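You operate a simulated robot arm through the tools that you are given. There is no shell and no other tool. Be economical: measure what you need, move in short steps, check, and stop when the job is done.

You are at the controls of a simulated two-armed robot. One attempt, no reset.

Task
Pick up the scoop from the top of the filling bench with one hand, pass it to the other hand and put it on the shelf over the long steel bench.

The check looks at the end state, three seconds after you hand in, the way a careful person would. Anything else that was tipped, shoved, dropped, spilled or broken makes it a failure.

Robot
Two 7-joint arms with two-finger parallel grippers on one trunk, on a base that drives. Base frame: it is fixed to the floor where the robot stands at the start and does not move with it; the origin is under the middle of the robot, x ahead of it, y to its left, z up. Readings come in mm, degrees, newtons and seconds.
The left shoulder is at the start at [30, 119, 985], the right one opposite. With the tool pointing down near the work surface each hand reaches from about 280 to 680 mm from the robot's upright axis, wherever it stands, measured 20 degrees to its own side. Places, roughly: shelf over the long steel bench (94x13 cm) [-3420, 660, 1260]. Payload 3.43 kg a hand.
Tool frame (each hand has its own): the origin (TCP) lies between the finger pads and is the grasp point; the fingertips stand 30 mm ahead of it; z points along the fingers, y is the line along which they close. Largest opening 94 mm; finger width 28, thickness 10; the body of the gripper, 50 by 96 mm, starts 55 mm behind the TCP.
Orientation is told as [roll, pitch, yaw] about the base's x, y, z axes, in that order, counted from this pose: with the fingers straight down and closing along the base's y, the tool's x points along the base's -x, its y along +y and its z along -z.

Tools
- The arms move only by the tool drive_tool. It takes "left_commands", "right_commands" or both (then of equal length, played together; a hand with none holds still); each is a list of rows, each a list of 3 entries, a list of its own where there are three numbers: the opening, from 0 (shut) to 1 (fully open), then the shift along the tool's x, y, z in units of 20 mm (1.0 is 20 mm), then the turn, a rotation vector about the tool's x, y, z in units of 4 degrees (1.0 is 4 degrees). In form: [[gripper, [dx, dy, dz], [ax, ay, az]], ...]. A call has 1 to 10 rows; each row shifts and turns the commanded pose from where the row before left it, along the tool's axes as they then stand. A call with a number of a shift or a turn outside -1 to 1 is refused whole. Each row takes 0.2 s and may step no farther than 50 mm and 8.6 degrees from the row before; otherwise, or with a gripper value out of range, the whole call is refused. A pose out of reach is approached as far as the arm can. The call stops where the force on the tool passes 40 N (or 10 N more than at its start, if that is more) or the arm is blocked; 0.2 s more then pass. Each finger travels about 72 mm/s and halts on what it meets, pressing with about 44 N; the grip force reading is that of the motor and also rises with nothing between the fingers. The clock runs only during rows and for 0.2 s after the last one: add rows that do not move to give the fingers time. The reply holds the time, the measured pose of the TCP, the force on the tool along the base axes, the opening and the grip force, in the units named above and with some noise, with the torque about the TCP (base axes, N m) and any sound that the robot's microphone picked up.
- Cameras (640 x 400 px; columns grow to the right, rows downward): "scene" is now at [41.9, -12.9, 1687.8]; the picture's right is [-0.17, -0.98, 0.00], its down [-0.79, 0.14, -0.60] and it looks along [0.59, -0.10, -0.80] (base axes); focal length 282 px, centre (320, 200). "left" rides on the left gripper at [76, -14, -103] in its tool frame; the picture's right is [0.18, 0.98, 0.00], its down [-0.75, 0.14, -0.64] and it looks along [-0.63, 0.12, 0.77] (tool axes); focal length 243 px, centre (320, 200). "right" rides on the right gripper at [76, 14, -103] in its tool frame; the picture's right is [-0.18, 0.98, 0.00], its down [-0.75, -0.14, -0.64] and it looks along [-0.63, -0.12, 0.77] (tool axes); focal length 243 px, centre (320, 200). There is no depth. A picture from a camera that has moved, and an enlarged one, comes with that camera's place and axes in the base frame and with its lens.
- camera(camera): a new picture of that camera. The clock stands still meanwhile.
- slide_trunk(by): slides the trunk up (or, below 0, down) by that many mm; the arms and the scene camera ride with it, the base frame stays. It gives what a move gives, with no picture.
- base_move(legs): drives the robot by 1 to 6 legs, each [ahead, turn to the left] in mm and degrees, along the robot's own axes; the way and the turn of a leg run together, so that a leg with both is an arc; at most 1500 mm and 180 degrees a leg. The arms and the cameras ride along, it lands a little off, and it stops where it bumps. It gives what a move gives.
- pan_tilt(pan, tilt): turns the head with the scene camera to pan (to the left, within 143 degrees either way) and tilt (down, from -29 to 69), counted from straight ahead of the robot. It gives what a move gives.
- close_up(camera, box): a new picture of the part [left, top, right, bottom] of that camera's present view, enlarged. The clock stands still meanwhile.
- sign_off(): hands the job in; it is judged then, once.

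Work in short steps. Places have to be worked out from the pictures, the camera data and where the tool is seen: move nearer, look again, correct. Check each grasp and each placing, and mend what went wrong. You have 120 turns and 88 pictures in all, those below and enlarged ones among them. Open the grippers and draw the arms clear of the work before you hand the job in, unless the task says otherwise; then end with one line.

The tools are called after "Request:" by a JSON object that holds its "api" and its "payload". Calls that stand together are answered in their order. drive_tool: Moves the arms, as the interface text tells. Its arguments: {"type":"object","properties":{"left_commands":{"type":"array","items":{"type":"array"}},"right_commands":{"type":"array","items":{"type":"array"}}},"required":[]} The other tools are called the same way: slide_trunk (by) slides the trunk up or down; base_move (legs) drives the base; pan_tilt (pan, tilt) turns the head that bears the scene camera; camera (camera) takes a picture; close_up (camera, box) takes an enlarged picture of a part of a camera's view; sign_off () hands the job in.

At the start:

```text
t: 0.0
left_eef_pos: [425.3, 60.7, 1121.3]
left_tcp_rot: [0.0, 0.1, 0.0]
left_contact_force: [0.7, 0.3, -0.2]
left_ft_torque: [0.02, -0.01, 0.02]
left_width: 93.9
left_grasp_force: 0.1
right_eef_pos: [340.0, -263.7, 1091.8]
right_tcp_rot: [0.0, -0.1, 0.0]
right_contact_force: [-0.5, 0.3, 0.3]
right_ft_torque: [-0.03, -0.02, 0.02]
right_width: 93.8
right_grasp_force: 0.1
trunk travel left (down, up): [-250.0, 160.0]
robot x, y, heading: [1.8, 0.2, -0.1]
head pan, tilt: [-9.9, 52.9]
```

scene: 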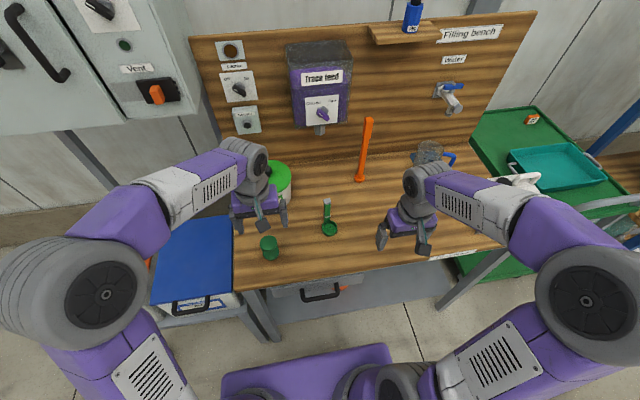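
right: 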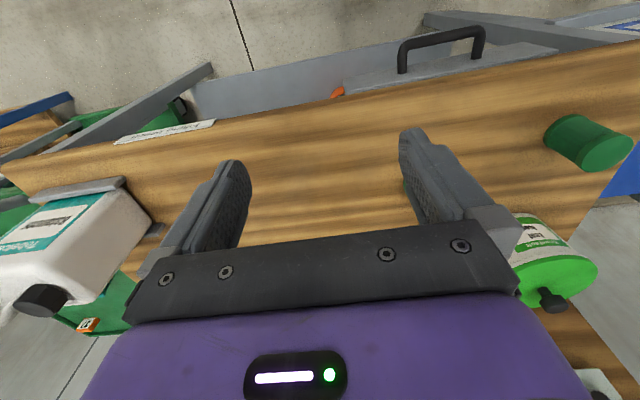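
left: 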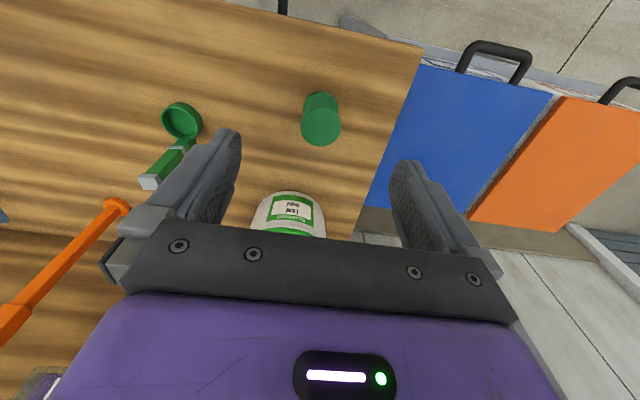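

The scoop looks like the green item at about (328,218) in the scene picture. I enlarge it.

Request:
{"api": "close_up", "payload": {"camera": "scene", "box": [220, 150, 440, 290]}}

Request:
{"api": "close_up", "payload": {"camera": "left", "box": [80, 50, 360, 250]}}

```text
2.86 times, centred on (330, 220) of scene
camera zoom: at [41.9, -12.9, 1687.8], right [-0.17, -0.98, 0.0], down [-0.79, 0.14, -0.6], along [0.59, -0.1, -0.8], focal length 805 px, centre (291, 143)
```

zoom: 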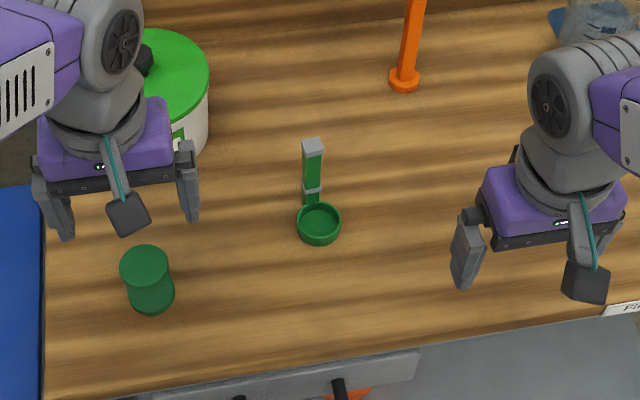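

```text
2.00 times, centred on (220, 150) of left
camera zoom: at [349.5, 46.5, 1223.1], right [-0.18, 0.98, 0.0], down [0.75, 0.14, 0.64], along [0.63, 0.12, -0.77], focal length 485 px, centre (520, 300)
```

zoom: 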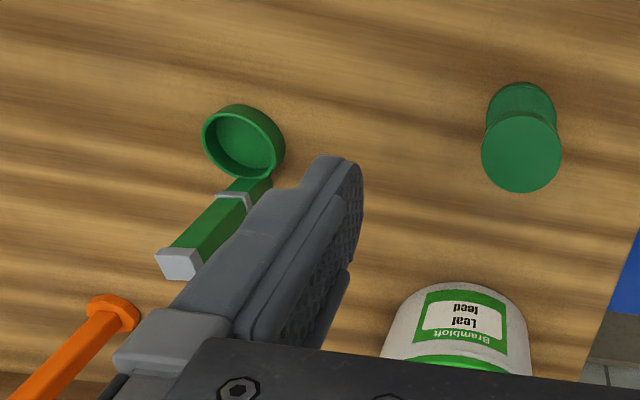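

The scoop is a dipper with an upright handle: by triangulation the handle is near (555,-123), with its top at about z 984 and the bench at about 860. I move the right hand above it, keeping it high.

Request:
{"api": "drive_tool", "payload": {"right_commands": [[1, [-1, 0.65, 0], [0, 0, 0]], [1, [-1, 0.65, 0], [0, 0, 0]], [1, [-1, 0.65, 0], [0, 0, 0]], [1, [-1, 0.65, 0], [0, 0, 0]], [1, [-1, 0.65, 0], [0, 0, 0]], [1, [-1, 0.65, 0], [0, 0, 0]], [1, [-1, 0.65, 0], [0, 0, 0]], [1, [-1, 0.65, 0], [0, 0, 0]], [1, [-1, 0.65, 0], [0, 0, 0]], [1, [-1, 0.65, 0], [0, 0, 0]]]}}

Request:
{"api": "camera", "payload": {"camera": "right"}}

Request:
{"api": "close_up", "payload": {"camera": "scene", "box": [220, 150, 440, 290]}}

Request:
{"api": "camera", "payload": {"camera": "left"}}

```text
t: 2.2
left_eef_pos: [425.0, 60.6, 1121.4]
left_tcp_rot: [0.0, 0.0, 0.0]
left_contact_force: [-0.2, 0.2, -0.8]
left_ft_torque: [-0.02, 0.02, -0.02]
left_width: 94.0
left_grasp_force: 0.0
right_eef_pos: [539.2, -132.7, 1091.1]
right_tcp_rot: [0.1, 0.0, 0.0]
right_contact_force: [0.2, -0.1, -0.5]
right_ft_torque: [-0.02, 0.04, 0.03]
right_width: 94.2
right_grasp_force: 0.0
trunk travel left (down, up): [-250.0, 160.0]
robot x, y, heading: [-2.3, 1.7, 0.3]
head pan, tilt: [-9.9, 52.9]
```

```text
82 pictures are left
camera right: at [463.2, -119.8, 1193.7], right [0.18, 0.98, 0.0], down [0.75, -0.14, 0.64], along [0.63, -0.12, -0.77], focal length 243 px, centre (320, 200)
```

right: 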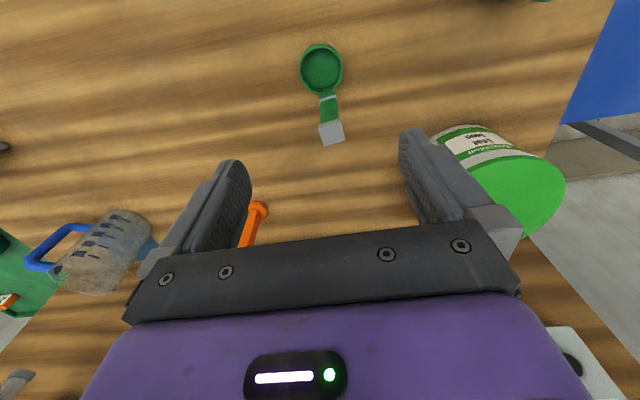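

```text
2.86 times, centred on (330, 220) of scene
camera zoom: at [42.7, -12.4, 1687.7], right [-0.17, -0.98, 0.0], down [-0.79, 0.14, -0.6], along [0.59, -0.1, -0.8], focal length 805 px, centre (291, 143)
```

zoom: 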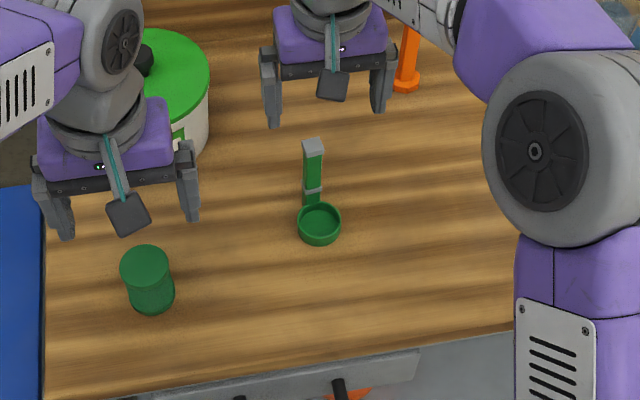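

```text
80 pictures are left
camera left: at [350.1, 46.9, 1222.8], right [-0.18, 0.98, 0.0], down [0.75, 0.14, 0.64], along [0.63, 0.12, -0.77], focal length 243 px, centre (320, 200)
```

left: 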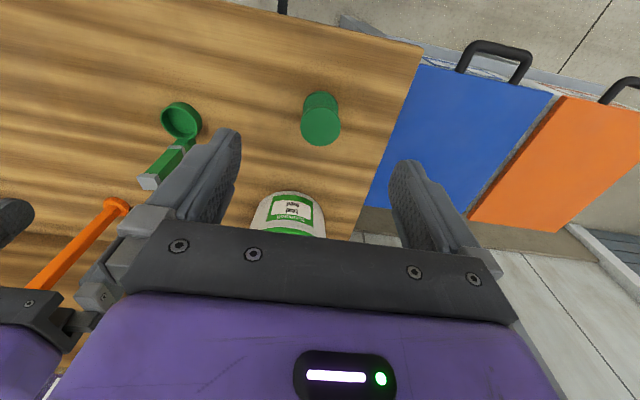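

From the new view the cap is at about (556,-125). I align over it and descend until the fingertips are level with the cap, then look.

Request:
{"api": "drive_tool", "payload": {"right_commands": [[1, [-0.85, 0.38, 0], [0, 0, 0]], [1, [0, 0, 1], [0, 0, 0]], [1, [0, 0, 1], [0, 0, 0]], [1, [0, 0, 1], [0, 0, 0]], [1, [0, 0, 1], [0, 0, 0]]]}}

Request:
{"api": "camera", "payload": {"camera": "right"}}

Request:
{"api": "camera", "payload": {"camera": "left"}}

```text
t: 3.4
left_eef_pos: [425.7, 60.5, 1121.5]
left_tcp_rot: [0.0, 0.0, 0.0]
left_contact_force: [-0.1, -0.7, -0.2]
left_ft_torque: [0.01, 0.02, 0.01]
left_width: 94.1
left_grasp_force: 0.0
right_eef_pos: [555.3, -124.4, 1011.2]
right_tcp_rot: [0.0, 0.0, 0.0]
right_contact_force: [-0.2, 0.2, 0.0]
right_ft_torque: [0.0, 0.02, 0.03]
right_width: 94.1
right_grasp_force: 0.1
trunk travel left (down, up): [-250.0, 160.0]
robot x, y, heading: [0.5, 0.1, -0.0]
head pan, tilt: [-9.9, 52.9]
```

```text
79 pictures are left
camera right: at [480.0, -112.0, 1114.4], right [0.18, 0.98, 0.0], down [0.75, -0.14, 0.64], along [0.63, -0.12, -0.77], focal length 243 px, centre (320, 200)
```

right: 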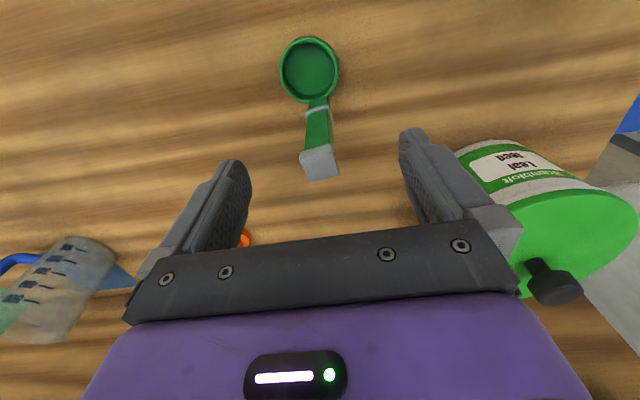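

```text
78 pictures are left
camera left: at [349.9, 46.5, 1222.9], right [-0.18, 0.98, 0.0], down [0.75, 0.14, 0.64], along [0.63, 0.12, -0.77], focal length 243 px, centre (320, 200)
```

left: 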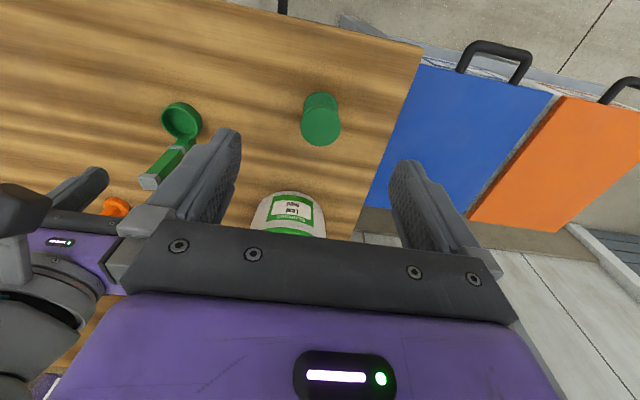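

Two right-hand views put the cap top at (562,-128,974). I go down to TCP z 966 to grip only the top of the handle, leaving the lower part free for the other hand, then close.

Request:
{"api": "drive_tool", "payload": {"right_commands": [[1, [-0.33, -0.18, 0], [0, 0, 0]], [1, [0, 0, 0.75], [0, 0, 0]], [1, [0, 0, 0.75], [0, 0, 0]], [1, [0, 0, 0.75], [0, 0, 0]], [0, [0, 0, 0], [0, 0, 0]], [0, [0, 0, 0], [0, 0, 0]], [0, [0, 0, 0], [0, 0, 0]], [0, [0, 0, 0], [0, 0, 0]], [0, [0, 0, 0], [0, 0, 0]]]}}

Request:
{"api": "camera", "payload": {"camera": "right"}}

Request:
{"api": "close_up", "payload": {"camera": "scene", "box": [240, 130, 400, 240]}}

```text
t: 5.4
left_eef_pos: [426.0, 61.5, 1121.3]
left_tcp_rot: [-0.1, -0.1, 0.0]
left_contact_force: [-0.4, 0.2, 0.4]
left_ft_torque: [-0.03, -0.01, -0.02]
left_width: 94.0
left_grasp_force: 0.0
right_eef_pos: [562.6, -129.8, 966.6]
right_tcp_rot: [0.1, -0.1, 0.0]
right_contact_force: [0.1, 0.0, -0.5]
right_ft_torque: [0.01, -0.01, -0.01]
right_width: 18.8
right_grasp_force: 44.6
trunk travel left (down, up): [-250.0, 160.0]
robot x, y, heading: [-0.4, 0.7, -0.1]
head pan, tilt: [-9.9, 52.9]
```

```text
77 pictures are left
camera right: at [487.0, -116.0, 1070.2], right [0.18, 0.98, 0.0], down [0.75, -0.14, 0.64], along [0.63, -0.12, -0.77], focal length 243 px, centre (320, 200)
```

right: 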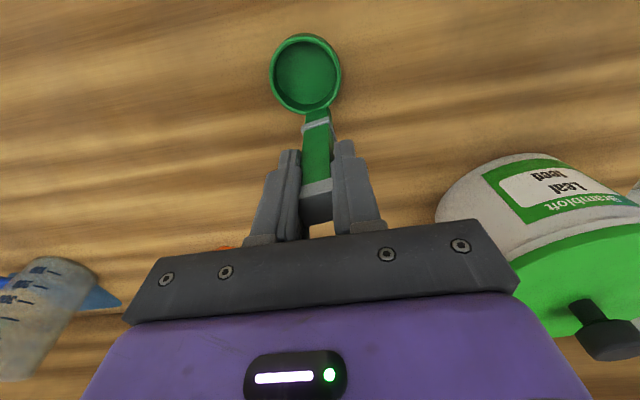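

```text
3.64 times, centred on (320, 185) of scene
camera zoom: at [41.9, -12.9, 1687.8], right [-0.17, -0.98, 0.0], down [-0.79, 0.14, -0.6], along [0.59, -0.1, -0.8], focal length 1025 px, centre (320, 254)
```

zoom: 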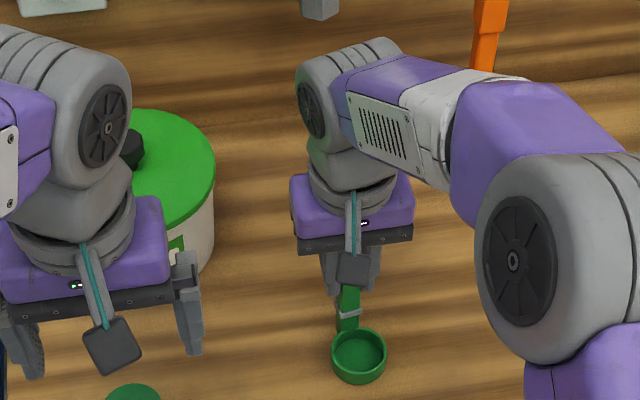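

The handle is held at 18.8 mm width. I lift straight up in steps and check the grip.

Request:
{"api": "drive_tool", "payload": {"right_commands": [[0, [0, 0, -0.5], [0, 0, 0]], [0, [0, 0, -1], [0, 0, 0]], [0, [0, 0, -1], [0, 0, 0]], [0, [0, 0, -1], [0, 0, 0]], [0, [0, 0, -1], [0, 0, 0]], [0, [0, 0, -1], [0, 0, 0]], [0, [0, 0, -1], [0, 0, 0]], [0, [0, 0, 0], [0, 0, 0]]]}}

Request:
{"api": "camera", "payload": {"camera": "right"}}

Request:
{"api": "camera", "payload": {"camera": "scene"}}

```text
t: 7.2
left_eef_pos: [424.7, 59.9, 1121.7]
left_tcp_rot: [0.1, 0.0, 0.0]
left_contact_force: [0.6, -0.2, 0.1]
left_ft_torque: [-0.01, 0.0, 0.02]
left_width: 94.0
left_grasp_force: 0.1
right_eef_pos: [563.2, -129.5, 1098.4]
right_tcp_rot: [0.0, 0.1, 0.0]
right_contact_force: [0.7, 0.2, 0.2]
right_ft_torque: [-0.01, -0.02, 0.01]
right_width: 0.3
right_grasp_force: 33.0
trunk travel left (down, up): [-250.0, 160.0]
robot x, y, heading: [-0.3, 0.3, -0.2]
head pan, tilt: [-9.9, 52.9]
```

```text
75 pictures are left
camera right: at [486.9, -116.2, 1201.9], right [0.18, 0.98, 0.0], down [0.75, -0.14, 0.64], along [0.63, -0.12, -0.77], focal length 243 px, centre (320, 200)
```

right: 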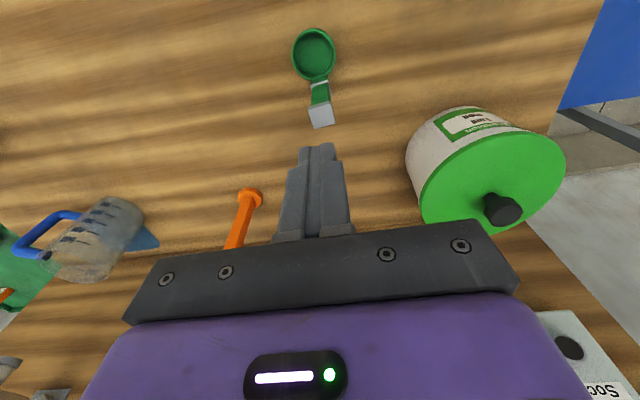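

```text
74 pictures are left
camera scene: at [42.1, -13.0, 1687.7], right [-0.17, -0.98, 0.0], down [-0.79, 0.14, -0.6], along [0.59, -0.1, -0.8], focal length 282 px, centre (320, 200)
```

scene: 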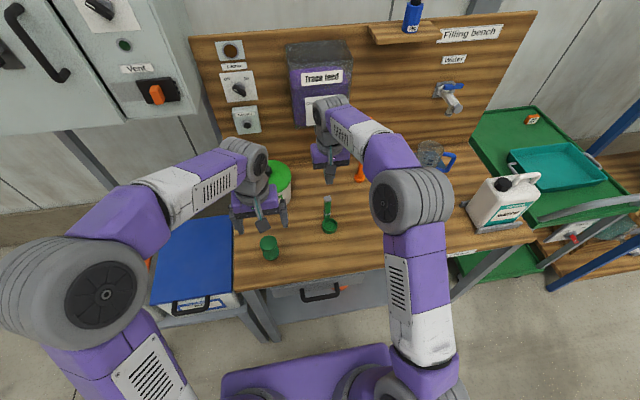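

The scoop slipped out and still stands in place. The pads probably held only the smooth grey cap. I look closely at the handle shape.

Request:
{"api": "close_up", "payload": {"camera": "right", "box": [270, 15, 370, 140]}}

Request:
{"api": "close_up", "payload": {"camera": "left", "box": [120, 90, 230, 200]}}

Request:
{"api": "close_up", "payload": {"camera": "scene", "box": [290, 180, 370, 245]}}

```text
3.20 times, centred on (320, 78) of right
camera zoom: at [486.9, -116.2, 1201.9], right [0.18, 0.98, 0.0], down [0.75, -0.14, 0.64], along [0.63, -0.12, -0.77], focal length 776 px, centre (320, 592)
```

zoom: 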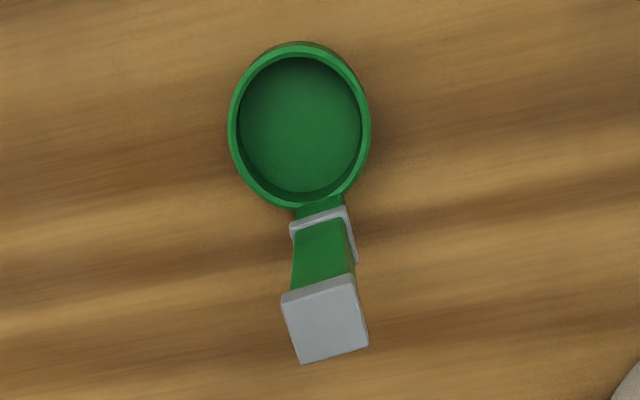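

```text
3.64 times, centred on (175, 145) of left
camera zoom: at [349.7, 46.4, 1223.0], right [-0.18, 0.98, 0.0], down [0.75, 0.14, 0.64], along [0.63, 0.12, -0.77], focal length 882 px, centre (847, 400)
```

zoom: 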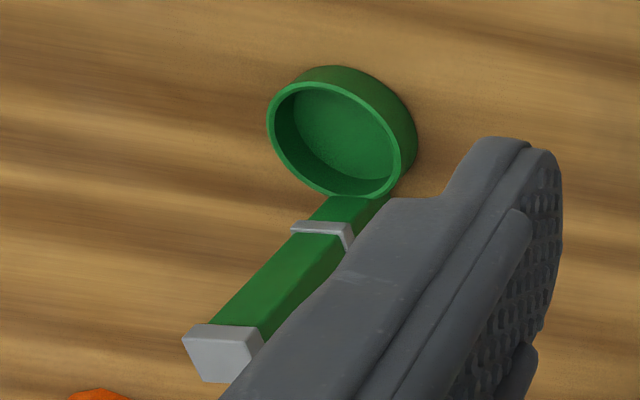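

```text
6.15 times, centred on (330, 212) of scene
camera zoom: at [42.1, -13.0, 1687.7], right [-0.17, -0.98, 0.0], down [-0.79, 0.14, -0.6], along [0.59, -0.1, -0.8], focal length 1734 px, centre (258, 123)
```

zoom: 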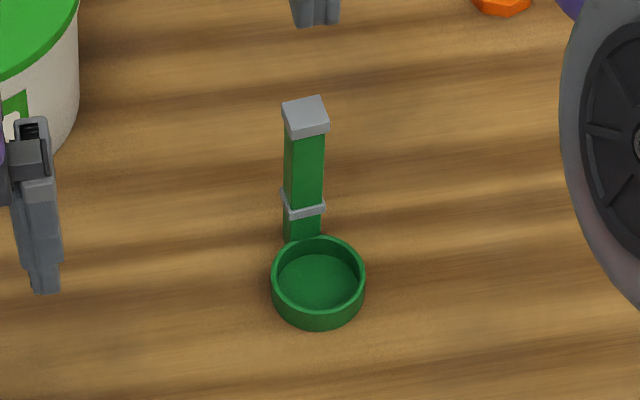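

The grip section is the green shaft between a protruding cap and a band, which is short. So the right hand will pick up the cup, tilted and from the robot's side, and leave the shaft free for the left hand. I tilt the right hand by 36° and open it.

Request:
{"api": "drive_tool", "payload": {"right_commands": [[0.3, [0, 0, 0], [0, -1, 0]], [1, [0, 0, 0], [0, -1, 0]], [1, [0, 0, 0], [0, -1, 0]], [1, [0, 0, 0], [0, -1, 0]], [1, [0, 0, 0], [0, -1, 0]], [1, [0, 0, 0], [0, -1, 0]], [1, [0, 0, 0], [0, -1, 0]], [1, [0, 0, 0], [0, -1, 0]], [1, [0, 0, 0], [0, -1, 0]]]}}

```text
t: 9.2
left_eef_pos: [426.1, 60.5, 1122.2]
left_tcp_rot: [0.1, 0.0, 0.0]
left_contact_force: [0.2, 0.4, -0.3]
left_ft_torque: [-0.02, 0.01, 0.0]
left_width: 94.2
left_grasp_force: 0.1
right_eef_pos: [561.8, -129.3, 1097.1]
right_tcp_rot: [0.0, -36.1, 0.0]
right_contact_force: [-0.2, -0.2, 0.8]
right_ft_torque: [-0.02, 0.01, 0.01]
right_width: 94.0
right_grasp_force: 0.1
trunk travel left (down, up): [-250.0, 160.0]
robot x, y, heading: [2.0, -1.9, 0.5]
head pan, tilt: [-9.9, 52.9]
```

Tilt reached. I move the right hand to a stand-off behind the cup, on its approach line.

Request:
{"api": "drive_tool", "payload": {"right_commands": [[1, [0.918, -0.012, -0.034], [0, 0, 0]], [1, [0.918, -0.012, -0.034], [0, 0, 0]], [1, [0.918, -0.012, -0.034], [0, 0, 0]], [1, [0.918, -0.012, -0.034], [0, 0, 0]], [1, [0.918, -0.012, -0.034], [0, 0, 0]], [1, [0.918, -0.012, -0.034], [0, 0, 0]], [1, [0.918, -0.012, -0.034], [0, 0, 0]], [1, [0.918, -0.012, -0.034], [0, 0, 0]]]}}

Request:
{"api": "camera", "payload": {"camera": "right"}}

Request:
{"api": "camera", "payload": {"camera": "scene"}}

```text
t: 11.0
left_eef_pos: [425.1, 60.4, 1122.0]
left_tcp_rot: [0.0, -0.1, -0.1]
left_contact_force: [0.7, 0.7, -0.3]
left_ft_torque: [0.04, 0.0, -0.02]
left_width: 94.1
left_grasp_force: 0.1
right_eef_pos: [439.3, -130.4, 1014.8]
right_tcp_rot: [0.0, -36.1, 0.0]
right_contact_force: [0.0, -0.4, -1.2]
right_ft_torque: [-0.03, 0.03, 0.0]
right_width: 94.0
right_grasp_force: 0.2
trunk travel left (down, up): [-250.0, 160.0]
robot x, y, heading: [-2.8, 4.4, -0.1]
head pan, tilt: [-9.9, 52.9]
```

```text
70 pictures are left
camera right: at [317.5, -117.0, 1053.3], right [0.15, 0.98, 0.11], down [0.23, -0.14, 0.96], along [0.96, -0.12, -0.25], focal length 243 px, centre (320, 200)
```

right: 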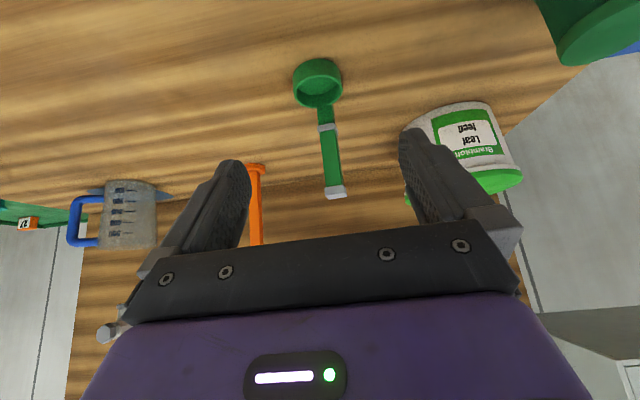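

```text
69 pictures are left
camera scene: at [41.6, -12.7, 1687.8], right [-0.17, -0.98, 0.0], down [-0.79, 0.14, -0.6], along [0.59, -0.1, -0.8], focal length 282 px, centre (320, 200)
```

scene: 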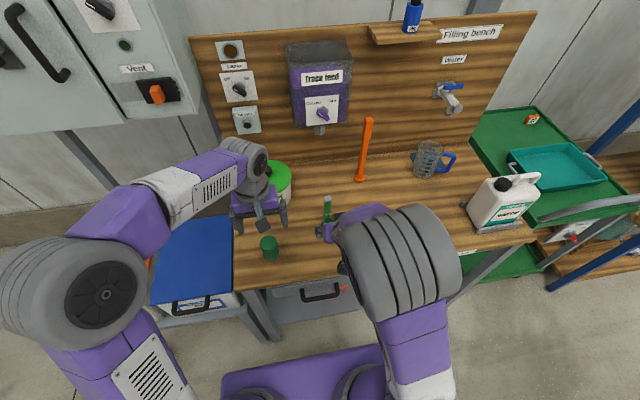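

I advance 100 mm along the approach line and look again.

Request:
{"api": "drive_tool", "payload": {"right_commands": [[1, [0, 0, 1], [0, 0, 0]], [1, [0, 0, 1], [0, 0, 0]], [1, [0, 0, 1], [0, 0, 0]], [1, [0, 0, 1], [0, 0, 0]], [1, [0, 0, 1], [0, 0, 0]]]}}

Request:
{"api": "camera", "payload": {"camera": "right"}}

Request:
{"api": "close_up", "payload": {"camera": "left", "box": [40, 60, 240, 220]}}

```text
t: 12.2
left_eef_pos: [426.0, 60.1, 1121.6]
left_tcp_rot: [0.0, 0.0, 0.0]
left_contact_force: [0.0, 0.2, 0.4]
left_ft_torque: [0.02, 0.02, 0.01]
left_width: 93.9
left_grasp_force: 0.1
right_eef_pos: [498.1, -132.2, 933.0]
right_tcp_rot: [0.0, -36.0, 0.0]
right_contact_force: [-0.1, -0.3, -0.1]
right_ft_torque: [-0.03, 0.01, 0.02]
right_width: 94.0
right_grasp_force: 0.1
trunk travel left (down, up): [-250.0, 160.0]
robot x, y, heading: [-1.1, 2.2, 0.0]
head pan, tilt: [-9.9, 52.9]
```

```text
68 pictures are left
camera right: at [377.3, -117.9, 971.2], right [0.15, 0.98, 0.11], down [0.23, -0.14, 0.96], along [0.96, -0.12, -0.25], focal length 243 px, centre (320, 200)
```

right: 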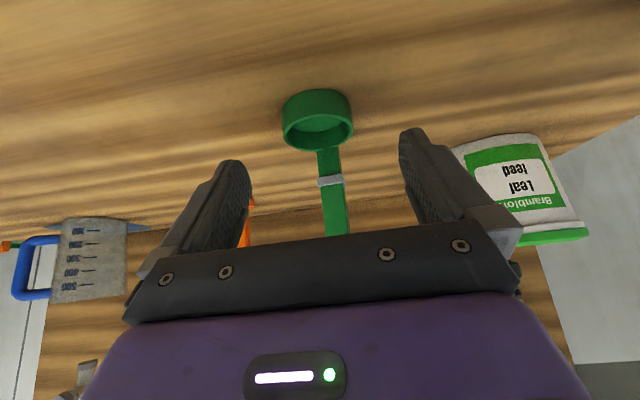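

```text
2.50 times, centred on (140, 140) of left
camera zoom: at [350.0, 46.4, 1222.9], right [-0.18, 0.98, 0.0], down [0.75, 0.14, 0.64], along [0.63, 0.12, -0.77], focal length 606 px, centre (770, 350)
```

zoom: 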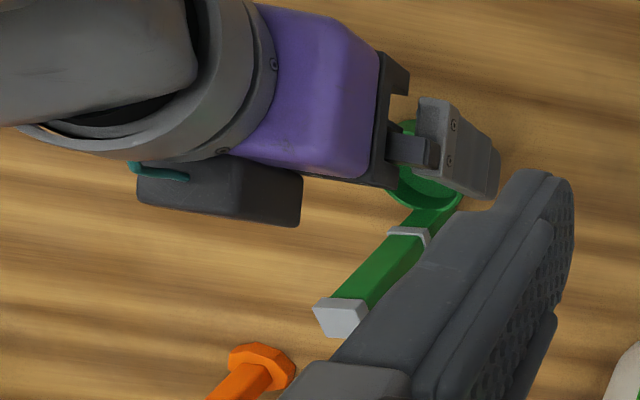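

Alignment looks good. A dark box shows on the upper side of the right hand, so I check its full shape before going on.

Request:
{"api": "close_up", "payload": {"camera": "left", "box": [0, 0, 240, 150]}}

Request:
{"api": "close_up", "payload": {"camera": "scene", "box": [270, 160, 430, 260]}}

Request:
{"api": "close_up", "payload": {"camera": "right", "box": [250, 70, 410, 250]}}

```text
2.67 times, centred on (120, 75) of left
camera zoom: at [350.0, 46.4, 1222.9], right [-0.18, 0.98, 0.0], down [0.75, 0.14, 0.64], along [0.63, 0.12, -0.77], focal length 647 px, centre (853, 533)
```

zoom: 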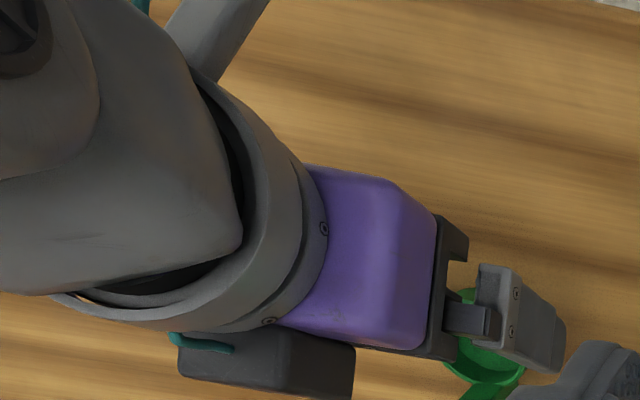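

```text
4.00 times, centred on (350, 210) of scene
camera zoom: at [42.5, -13.0, 1687.7], right [-0.17, -0.98, 0.0], down [-0.79, 0.14, -0.6], along [0.59, -0.1, -0.8], focal length 1127 px, centre (200, 160)
```

zoom: 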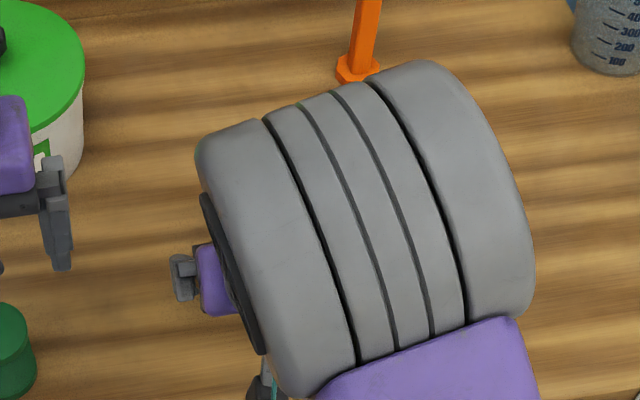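

```text
2.22 times, centred on (330, 160) of right
camera zoom: at [377.3, -117.9, 971.2], right [0.15, 0.98, 0.11], down [0.23, -0.14, 0.96], along [0.96, -0.12, -0.25], focal length 539 px, centre (298, 289)
```

zoom: 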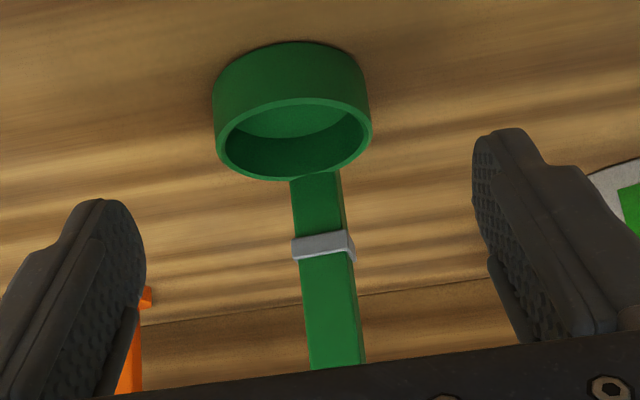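

The cup centre is at about (534,-133), the bench at about z 865 and the rim at about 883. I tilt a bit more, to 44°, and advance to TCP (526,-133,902).

Request:
{"api": "drive_tool", "payload": {"right_commands": [[1, [0, 0, 0], [0, -1, 0]], [1, [0, 0, 0], [0, -1, 0]], [1, [0.02, -0.02, 0.7], [0, 0, 0]], [1, [0.02, -0.02, 0.7], [0, 0, 0]], [1, [0.02, -0.02, 0.68], [0, 0, 0]]]}}

Request:
{"api": "camera", "payload": {"camera": "right"}}

Request:
{"api": "close_up", "payload": {"camera": "left", "box": [40, 60, 240, 220]}}

```text
t: 13.4
left_eef_pos: [424.9, 60.8, 1122.2]
left_tcp_rot: [-0.1, 0.0, 0.0]
left_contact_force: [0.3, 0.7, -0.1]
left_ft_torque: [0.01, -0.03, -0.02]
left_width: 93.8
left_grasp_force: 0.0
right_eef_pos: [528.9, -132.7, 904.4]
right_tcp_rot: [0.0, -44.0, -0.1]
right_contact_force: [0.0, -0.1, -0.4]
right_ft_torque: [-0.01, 0.01, 0.0]
right_width: 93.7
right_grasp_force: 0.0
trunk travel left (down, up): [-250.0, 160.0]
robot x, y, heading: [2.4, -0.2, -0.0]
head pan, tilt: [-9.9, 52.9]
```

```text
63 pictures are left
camera right: at [402.5, -118.8, 924.9], right [0.13, 0.98, 0.13], down [0.1, -0.14, 0.99], along [0.99, -0.12, -0.11], focal length 243 px, centre (320, 200)
```

right: 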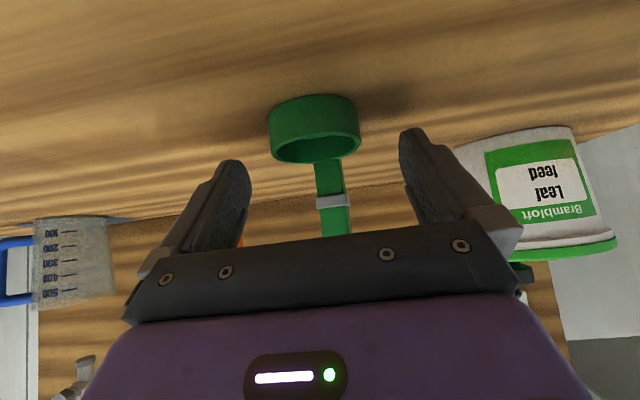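

```text
2.50 times, centred on (140, 140) of left
camera zoom: at [349.9, 46.3, 1222.9], right [-0.18, 0.98, 0.0], down [0.75, 0.14, 0.64], along [0.63, 0.12, -0.77], focal length 606 px, centre (770, 350)
```

zoom: 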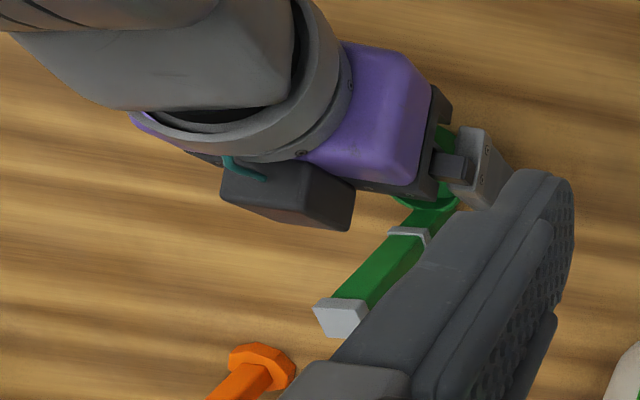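

The tips sit slightly high and forward relative to the cup, so I shift 8 mm back and 4 mm down, then close gently on the cup.

Request:
{"api": "drive_tool", "payload": {"right_commands": [[1, [0.44, -0.03, -0.12], [0, 0, 0]], [1, [0, 0, 0], [0, 0, 0]], [0.3, [0, 0, 0], [0, 0, 0]], [0, [0, 0, 0], [0, 0, 0]], [0, [0, 0, 0], [0, 0, 0]], [0, [0, 0, 0], [0, 0, 0]], [0, [0, 0, 0], [0, 0, 0]]]}}

Request:
{"api": "camera", "payload": {"camera": "right"}}

```text
t: 15.0
left_eef_pos: [425.3, 60.4, 1122.0]
left_tcp_rot: [0.0, 0.0, 0.0]
left_contact_force: [0.1, -0.1, 0.3]
left_ft_torque: [0.01, 0.0, -0.01]
left_width: 93.9
left_grasp_force: 0.1
right_eef_pos: [519.3, -133.2, 900.4]
right_tcp_rot: [0.0, -43.9, 0.0]
right_contact_force: [-0.5, 0.3, -0.5]
right_ft_torque: [0.06, 0.0, 0.04]
right_width: 54.0
right_grasp_force: 44.2
trunk travel left (down, up): [-250.0, 160.0]
robot x, y, heading: [-2.1, -0.2, -0.0]
head pan, tilt: [-9.9, 52.9]
```

```text
61 pictures are left
camera right: at [393.5, -118.9, 921.2], right [0.13, 0.98, 0.13], down [0.1, -0.14, 0.99], along [0.99, -0.12, -0.11], focal length 243 px, centre (320, 200)
```

right: 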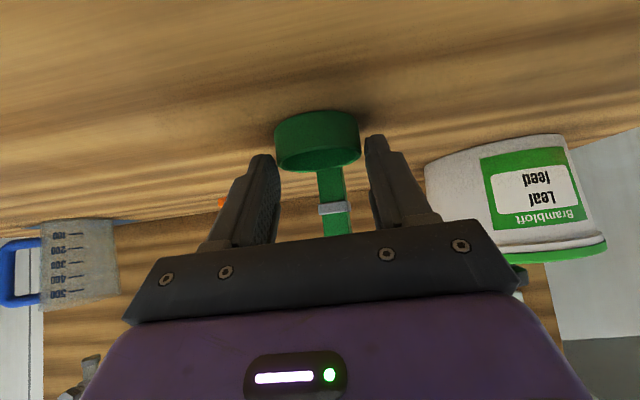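

Gripped on the cup at 54 mm. I lift a little and check that it holds.

Request:
{"api": "drive_tool", "payload": {"right_commands": [[0, [-0.3, 0, -0.3], [0, 0, 0]], [0, [-0.35, 0, -0.35], [0, 0, 0]], [0, [-0.35, 0, -0.35], [0, 0, 0]], [0, [-0.35, 0, -0.35], [0, 0, 0]], [0, [0, 0, 0], [0, 0, 0]]]}}

Request:
{"api": "camera", "payload": {"camera": "right"}}

```text
t: 16.2
left_eef_pos: [425.8, 60.9, 1122.9]
left_tcp_rot: [0.1, -0.1, -0.1]
left_contact_force: [0.2, 0.5, -0.3]
left_ft_torque: [-0.03, 0.0, -0.01]
left_width: 93.9
left_grasp_force: 0.1
right_eef_pos: [519.9, -131.8, 938.7]
right_tcp_rot: [-0.1, -44.0, 0.0]
right_contact_force: [1.4, 0.8, 0.0]
right_ft_torque: [-0.02, 0.03, 0.0]
right_width: 54.1
right_grasp_force: 44.2
trunk travel left (down, up): [-250.0, 160.0]
robot x, y, heading: [-2.8, 0.7, 0.1]
head pan, tilt: [-9.9, 52.9]
```

```text
60 pictures are left
camera right: at [394.7, -119.0, 959.0], right [0.13, 0.98, 0.13], down [0.1, -0.14, 0.99], along [0.99, -0.12, -0.11], focal length 243 px, centre (320, 200)
```

right: 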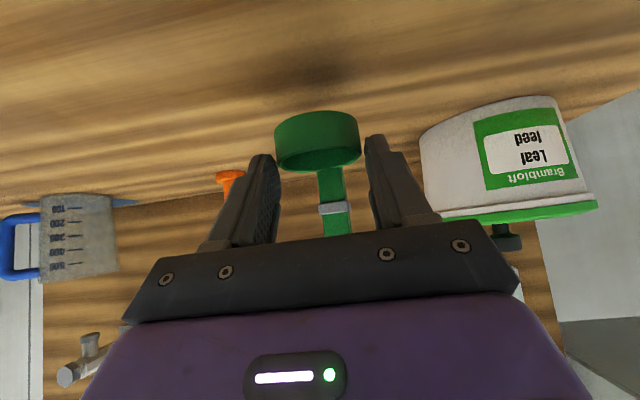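

The scoop lifts rigidly. I bring the right hand back and up in front of the robot, while the left hand starts yawing (fingers down, about tool z) toward the handover orientation.

Request:
{"api": "drive_tool", "payload": {"right_commands": [[0, [0.07, 0, -0.89], [0, 0, 0]], [0, [0.07, 0, -0.89], [0, 0, 0]], [0, [0.07, 0, -0.89], [0, 0, 0]], [0, [0.07, 0, -0.89], [0, 0, 0]], [0, [0.07, 0, -0.89], [0, 0, 0]], [0, [0.07, 0, -0.89], [0, 0, 0]], [0, [0, 0, 0], [0, 0, 0]], [0, [0, 0, 0], [0, 0, 0]], [0, [0, 0, 0], [0, 0, 0]], [0, [0, 0, 0], [0, 0, 0]]], "left_commands": [[1, [0, 0, 0], [0, 0, 1]], [1, [0, 0, 0], [0, 0, 1]], [1, [0, 0, 0], [0, 0, 1]], [1, [0, 0, 0], [0, 0, 1]], [1, [0, 0, 0], [0, 0, 1]], [1, [0, 0, 0], [0, 0, 1]], [1, [0, 0, 0], [0, 0, 1]], [1, [0, 0, 0], [0, 0, 1]], [1, [0, 0, 0], [0, 0, 1]], [1, [0, 0, 0], [0, 0, 1]]]}}

Request:
{"api": "camera", "payload": {"camera": "scene"}}

```text
t: 18.4
left_eef_pos: [426.2, 58.6, 1122.7]
left_tcp_rot: [-0.1, 0.1, -40.1]
left_contact_force: [0.1, 0.6, -0.8]
left_ft_torque: [0.01, -0.01, 0.04]
left_width: 93.9
left_grasp_force: 0.0
right_eef_pos: [440.1, -132.6, 1007.3]
right_tcp_rot: [0.0, -43.9, 0.0]
right_contact_force: [0.3, 0.8, -0.5]
right_ft_torque: [-0.01, 0.04, -0.04]
right_width: 54.1
right_grasp_force: 43.9
trunk travel left (down, up): [-250.0, 160.0]
robot x, y, heading: [-5.7, -0.6, -0.2]
head pan, tilt: [-9.9, 52.9]
```

```text
59 pictures are left
camera scene: at [41.9, -12.9, 1687.8], right [-0.17, -0.98, 0.0], down [-0.79, 0.14, -0.6], along [0.59, -0.1, -0.8], focal length 282 px, centre (320, 200)
```

scene: 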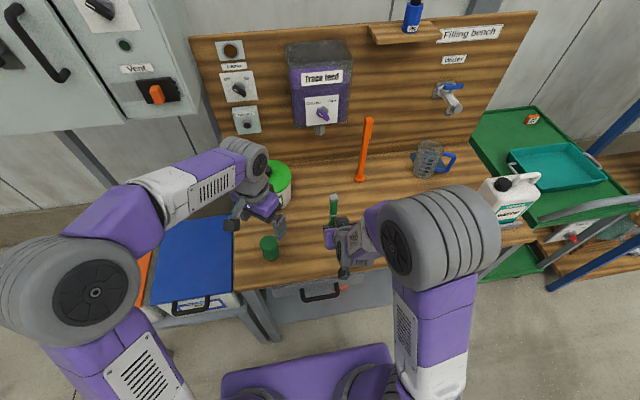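

Continuing: the left hand yaws the other 40°.

Request:
{"api": "drive_tool", "payload": {"left_commands": [[1, [0, 0, 0], [0, 0, 1]], [1, [0, 0, 0], [0, 0, 1]], [1, [0, 0, 0], [0, 0, 1]], [1, [0, 0, 0], [0, 0, 1]], [1, [0, 0, 0], [0, 0, 1]], [1, [0, 0, 0], [0, 0, 1]], [1, [0, 0, 0], [0, 0, 1]], [1, [0, 0, 0], [0, 0, 1]], [1, [0, 0, 0], [0, 0, 1]], [1, [0, 0, 0], [0, 0, 1]]]}}

Request:
{"api": "drive_tool", "payload": {"left_commands": [[1, [0, 0, 0], [0, -1, 0]], [1, [0, 0, 0], [0, -1, 0]], [1, [0, 0, 0], [0, -1, 0]], [1, [0, 0, 0], [0, -1, 0]], [1, [0, 0, 0], [0, -1, 0]], [1, [0, 0, 0], [0, -1, 0]], [1, [0, 0, 0], [0, -1, 0]], [1, [0, 0, 0], [0, -1, 0]]]}}

Request:
{"api": "camera", "payload": {"camera": "left"}}

Request:
{"api": "camera", "payload": {"camera": "scene"}}

```text
t: 20.6
left_eef_pos: [425.3, 60.3, 1123.1]
left_tcp_rot: [0.1, -0.1, -80.0]
left_contact_force: [-0.6, -0.2, -0.6]
left_ft_torque: [0.01, -0.01, 0.0]
left_width: 94.0
left_grasp_force: 0.0
right_eef_pos: [441.3, -132.3, 1006.4]
right_tcp_rot: [0.0, -44.0, 0.0]
right_contact_force: [-0.1, 0.6, -0.1]
right_ft_torque: [0.01, 0.04, 0.02]
right_width: 53.8
right_grasp_force: 44.3
trunk travel left (down, up): [-250.0, 160.0]
robot x, y, heading: [-1.5, 1.9, 0.0]
head pan, tilt: [-9.9, 52.9]
```

```text
t: 22.4
left_eef_pos: [424.8, 59.9, 1121.4]
left_tcp_rot: [0.1, -32.1, -80.0]
left_contact_force: [0.2, 0.4, 1.1]
left_ft_torque: [0.01, 0.0, 0.05]
left_width: 93.7
left_grasp_force: 0.0
right_eef_pos: [440.9, -133.1, 1007.0]
right_tcp_rot: [0.1, -43.9, 0.1]
right_contact_force: [-0.2, -0.7, -0.2]
right_ft_torque: [0.03, -0.01, -0.03]
right_width: 53.8
right_grasp_force: 43.5
trunk travel left (down, up): [-250.0, 160.0]
robot x, y, heading: [2.7, 0.4, 0.1]
head pan, tilt: [-9.9, 52.9]
```

```text
58 pictures are left
camera left: at [390.7, 175.5, 1166.7], right [0.94, 0.32, -0.1], down [0.19, -0.27, 0.94], along [0.28, -0.91, -0.31], focal length 243 px, centre (320, 200)
```

left: 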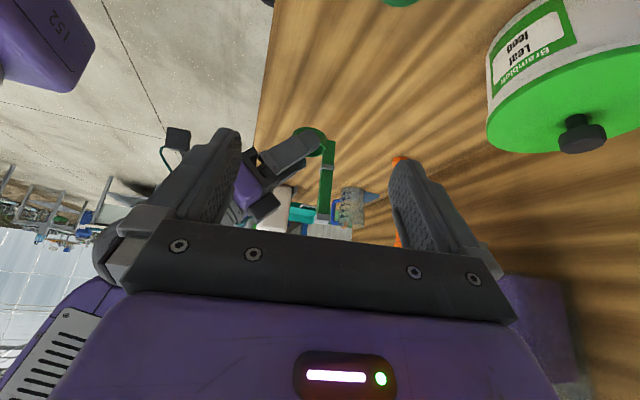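

```text
57 pictures are left
camera scene: at [41.9, -12.6, 1687.8], right [-0.17, -0.98, 0.0], down [-0.79, 0.14, -0.6], along [0.59, -0.1, -0.8], focal length 282 px, centre (320, 200)
```

scene: 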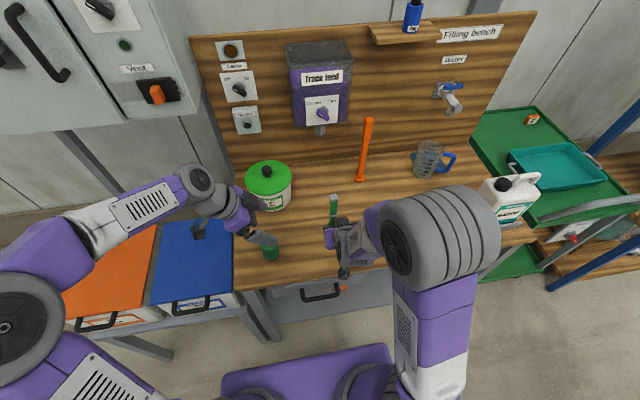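

The reach is fine. I continue tilting the left hand to about 68°.

Request:
{"api": "drive_tool", "payload": {"left_commands": [[1, [0, 0, 0], [0, -1, 0]], [1, [0, 0, 0], [0, -1, 0]], [1, [0, 0, 0], [0, -1, 0]], [1, [0, 0, 0], [0, -1, 0]], [1, [0, 0, 0], [0, -1, 0]], [1, [0, 0, 0], [0, -1, 0]], [1, [0, 0, 0], [0, -1, 0]], [1, [0, 0, 0], [0, -1, 0]], [1, [0, 0, 0], [0, -1, 0]]]}}

Request:
{"api": "camera", "payload": {"camera": "left"}}

Request:
{"api": "close_up", "payload": {"camera": "scene", "box": [180, 150, 420, 300]}}

```text
t: 24.4
left_eef_pos: [424.5, 60.4, 1123.1]
left_tcp_rot: [0.3, -68.1, -80.2]
left_contact_force: [-0.3, -1.0, -0.5]
left_ft_torque: [0.01, -0.01, 0.0]
left_width: 94.1
left_grasp_force: 0.0
right_eef_pos: [440.6, -132.6, 1007.0]
right_tcp_rot: [0.0, -43.9, -0.1]
right_contact_force: [0.0, -0.2, -0.4]
right_ft_torque: [0.03, 0.01, 0.0]
right_width: 53.9
right_grasp_force: 44.3
trunk travel left (down, up): [-250.0, 160.0]
robot x, y, heading: [-0.4, -0.5, -0.3]
head pan, tilt: [-9.9, 52.9]
```

```text
56 pictures are left
camera left: at [390.4, 180.3, 1088.0], right [0.96, 0.24, -0.17], down [0.08, 0.33, 0.94], along [0.28, -0.91, 0.3], focal length 243 px, centre (320, 200)
```

left: 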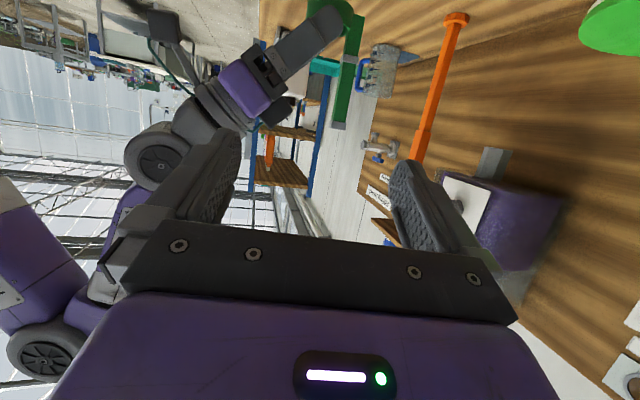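

```text
2.67 times, centred on (300, 225) of scene
camera zoom: at [42.1, -12.5, 1687.8], right [-0.17, -0.98, 0.0], down [-0.79, 0.14, -0.6], along [0.59, -0.1, -0.8], focal length 752 px, centre (373, 133)
```

zoom: 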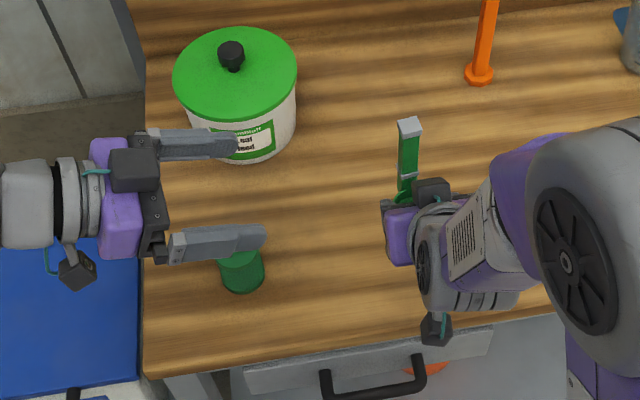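

I enlarge the left view to measure the handle and its clearance to the right hand.

Request:
{"api": "close_up", "payload": {"camera": "left", "box": [220, 0, 420, 140]}}

Request:
{"api": "close_up", "payload": {"camera": "scene", "box": [300, 180, 380, 240]}}

```text
2.86 times, centred on (320, 70) of left
camera zoom: at [390.4, 180.3, 1088.0], right [0.96, 0.24, -0.17], down [0.08, 0.33, 0.94], along [0.28, -0.91, 0.3], focal length 693 px, centre (320, 571)
```

zoom: 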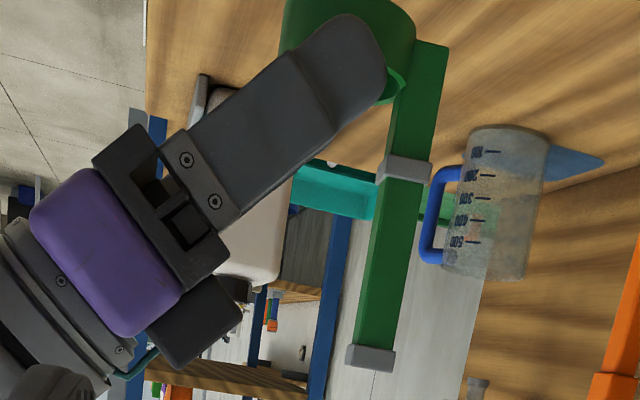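

```text
6.67 times, centred on (340, 210) of scene
camera zoom: at [42.1, -12.5, 1687.8], right [-0.17, -0.98, 0.0], down [-0.79, 0.14, -0.6], along [0.59, -0.1, -0.8], focal length 1879 px, centre (187, 133)
```

zoom: 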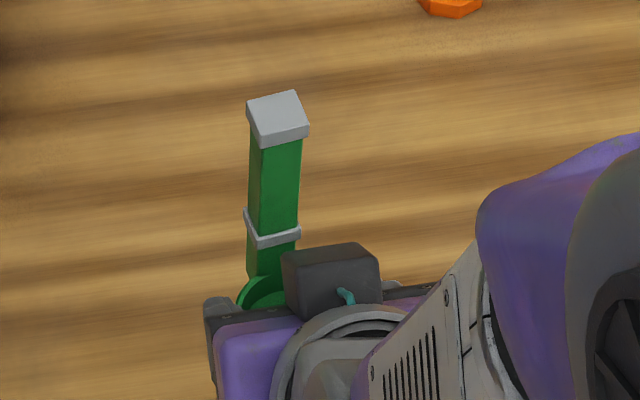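

The green shaft runs from about z 1018 to 1080 and is centred near (484,-124,1049), with ample clearance to the right hand. I move the left hand to a stand-off 100 mm short of it.

Request:
{"api": "drive_tool", "payload": {"left_commands": [[1, [-0.03, 0.22, 0.885], [0, 0, 0]], [1, [-0.03, 0.22, 0.885], [0, 0, 0]], [1, [-0.03, 0.22, 0.885], [0, 0, 0]], [1, [-0.03, 0.22, 0.885], [0, 0, 0]], [1, [-0.03, 0.22, 0.885], [0, 0, 0]], [1, [-0.03, 0.22, 0.885], [0, 0, 0]]]}}

Request:
{"api": "camera", "payload": {"camera": "left"}}

Request:
{"api": "close_up", "payload": {"camera": "scene", "box": [240, 160, 400, 260]}}

```text
t: 25.8
left_eef_pos: [470.6, -34.1, 1085.0]
left_tcp_rot: [-0.1, -67.9, -80.0]
left_contact_force: [0.3, 0.8, 0.5]
left_ft_torque: [-0.02, 0.04, 0.01]
left_width: 93.6
left_grasp_force: 0.0
right_eef_pos: [441.0, -132.4, 1006.5]
right_tcp_rot: [0.1, -44.0, 0.0]
right_contact_force: [0.1, 0.7, -1.2]
right_ft_torque: [0.05, 0.02, -0.02]
right_width: 54.0
right_grasp_force: 44.4
trunk travel left (down, up): [-250.0, 160.0]
robot x, y, heading: [4.3, -2.5, 0.1]
head pan, tilt: [-9.9, 52.9]
```

```text
52 pictures are left
camera left: at [434.1, 86.3, 1051.5], right [0.96, 0.24, -0.17], down [0.08, 0.33, 0.94], along [0.28, -0.91, 0.3], focal length 243 px, centre (320, 200)
```

left: 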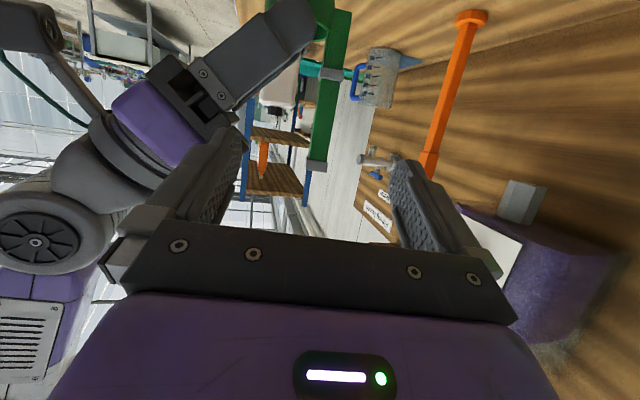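

```text
4.00 times, centred on (320, 210) of scene
camera zoom: at [42.4, -13.2, 1687.7], right [-0.17, -0.98, 0.0], down [-0.79, 0.14, -0.6], along [0.59, -0.1, -0.8], focal length 1127 px, centre (320, 160)
```

zoom: 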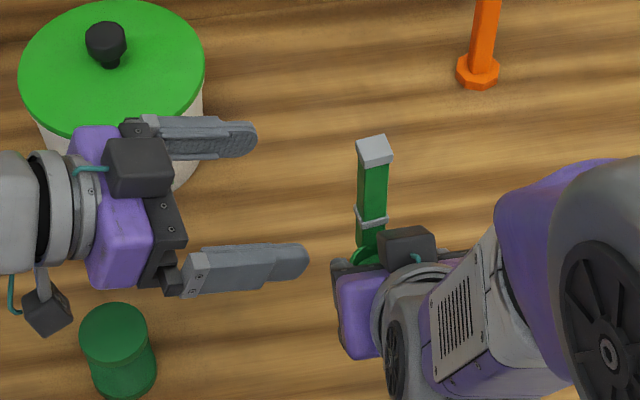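

Handle axis triangulates to about (488,-123). I advance the last 99 mm along the tool axis, with the fingers straddling the shaft.

Request:
{"api": "drive_tool", "payload": {"left_commands": [[1, [0, 0.03, 0.99], [0, 0, 0]], [1, [0, 0.03, 0.99], [0, 0, 0]], [1, [0, 0.02, 0.99], [0, 0, 0]], [1, [0, 0.02, 0.99], [0, 0, 0]], [1, [0, 0, 0.98], [0, 0, 0]], [1, [0, 0, 0], [0, 0, 0]]]}}

Request:
{"api": "camera", "payload": {"camera": "left"}}

Request:
{"api": "close_up", "payload": {"camera": "scene", "box": [270, 170, 390, 250]}}

```text
t: 27.2
left_eef_pos: [487.1, -123.1, 1048.9]
left_tcp_rot: [0.1, -67.9, -79.9]
left_contact_force: [6.8, 4.2, 1.0]
left_ft_torque: [-0.03, 0.15, -0.6]
left_width: 89.8
left_grasp_force: 0.1
right_eef_pos: [439.9, -133.2, 1007.6]
right_tcp_rot: [0.0, -44.0, 0.1]
right_contact_force: [-8.1, -4.8, -0.8]
right_ft_torque: [0.21, -0.4, 0.41]
right_width: 53.9
right_grasp_force: 44.0
trunk travel left (down, up): [-250.0, 160.0]
robot x, y, heading: [2.3, 1.1, -0.2]
head pan, tilt: [-9.9, 52.9]
```

```text
50 pictures are left
camera left: at [451.8, -3.4, 1016.2], right [0.96, 0.24, -0.17], down [0.08, 0.33, 0.94], along [0.28, -0.91, 0.3], focal length 243 px, centre (320, 200)
```

left: 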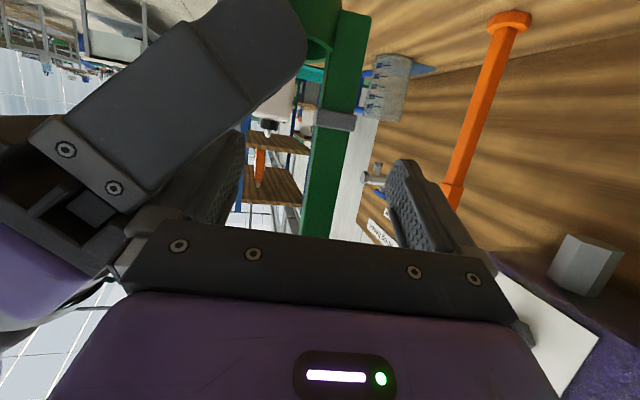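

```text
5.00 times, centred on (330, 210) of scene
camera zoom: at [41.6, -12.6, 1687.8], right [-0.17, -0.98, 0.0], down [-0.79, 0.14, -0.6], along [0.59, -0.1, -0.8], focal length 1409 px, centre (270, 150)
```

zoom: 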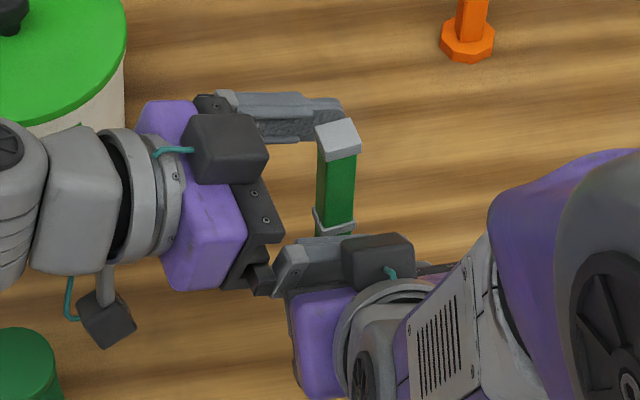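

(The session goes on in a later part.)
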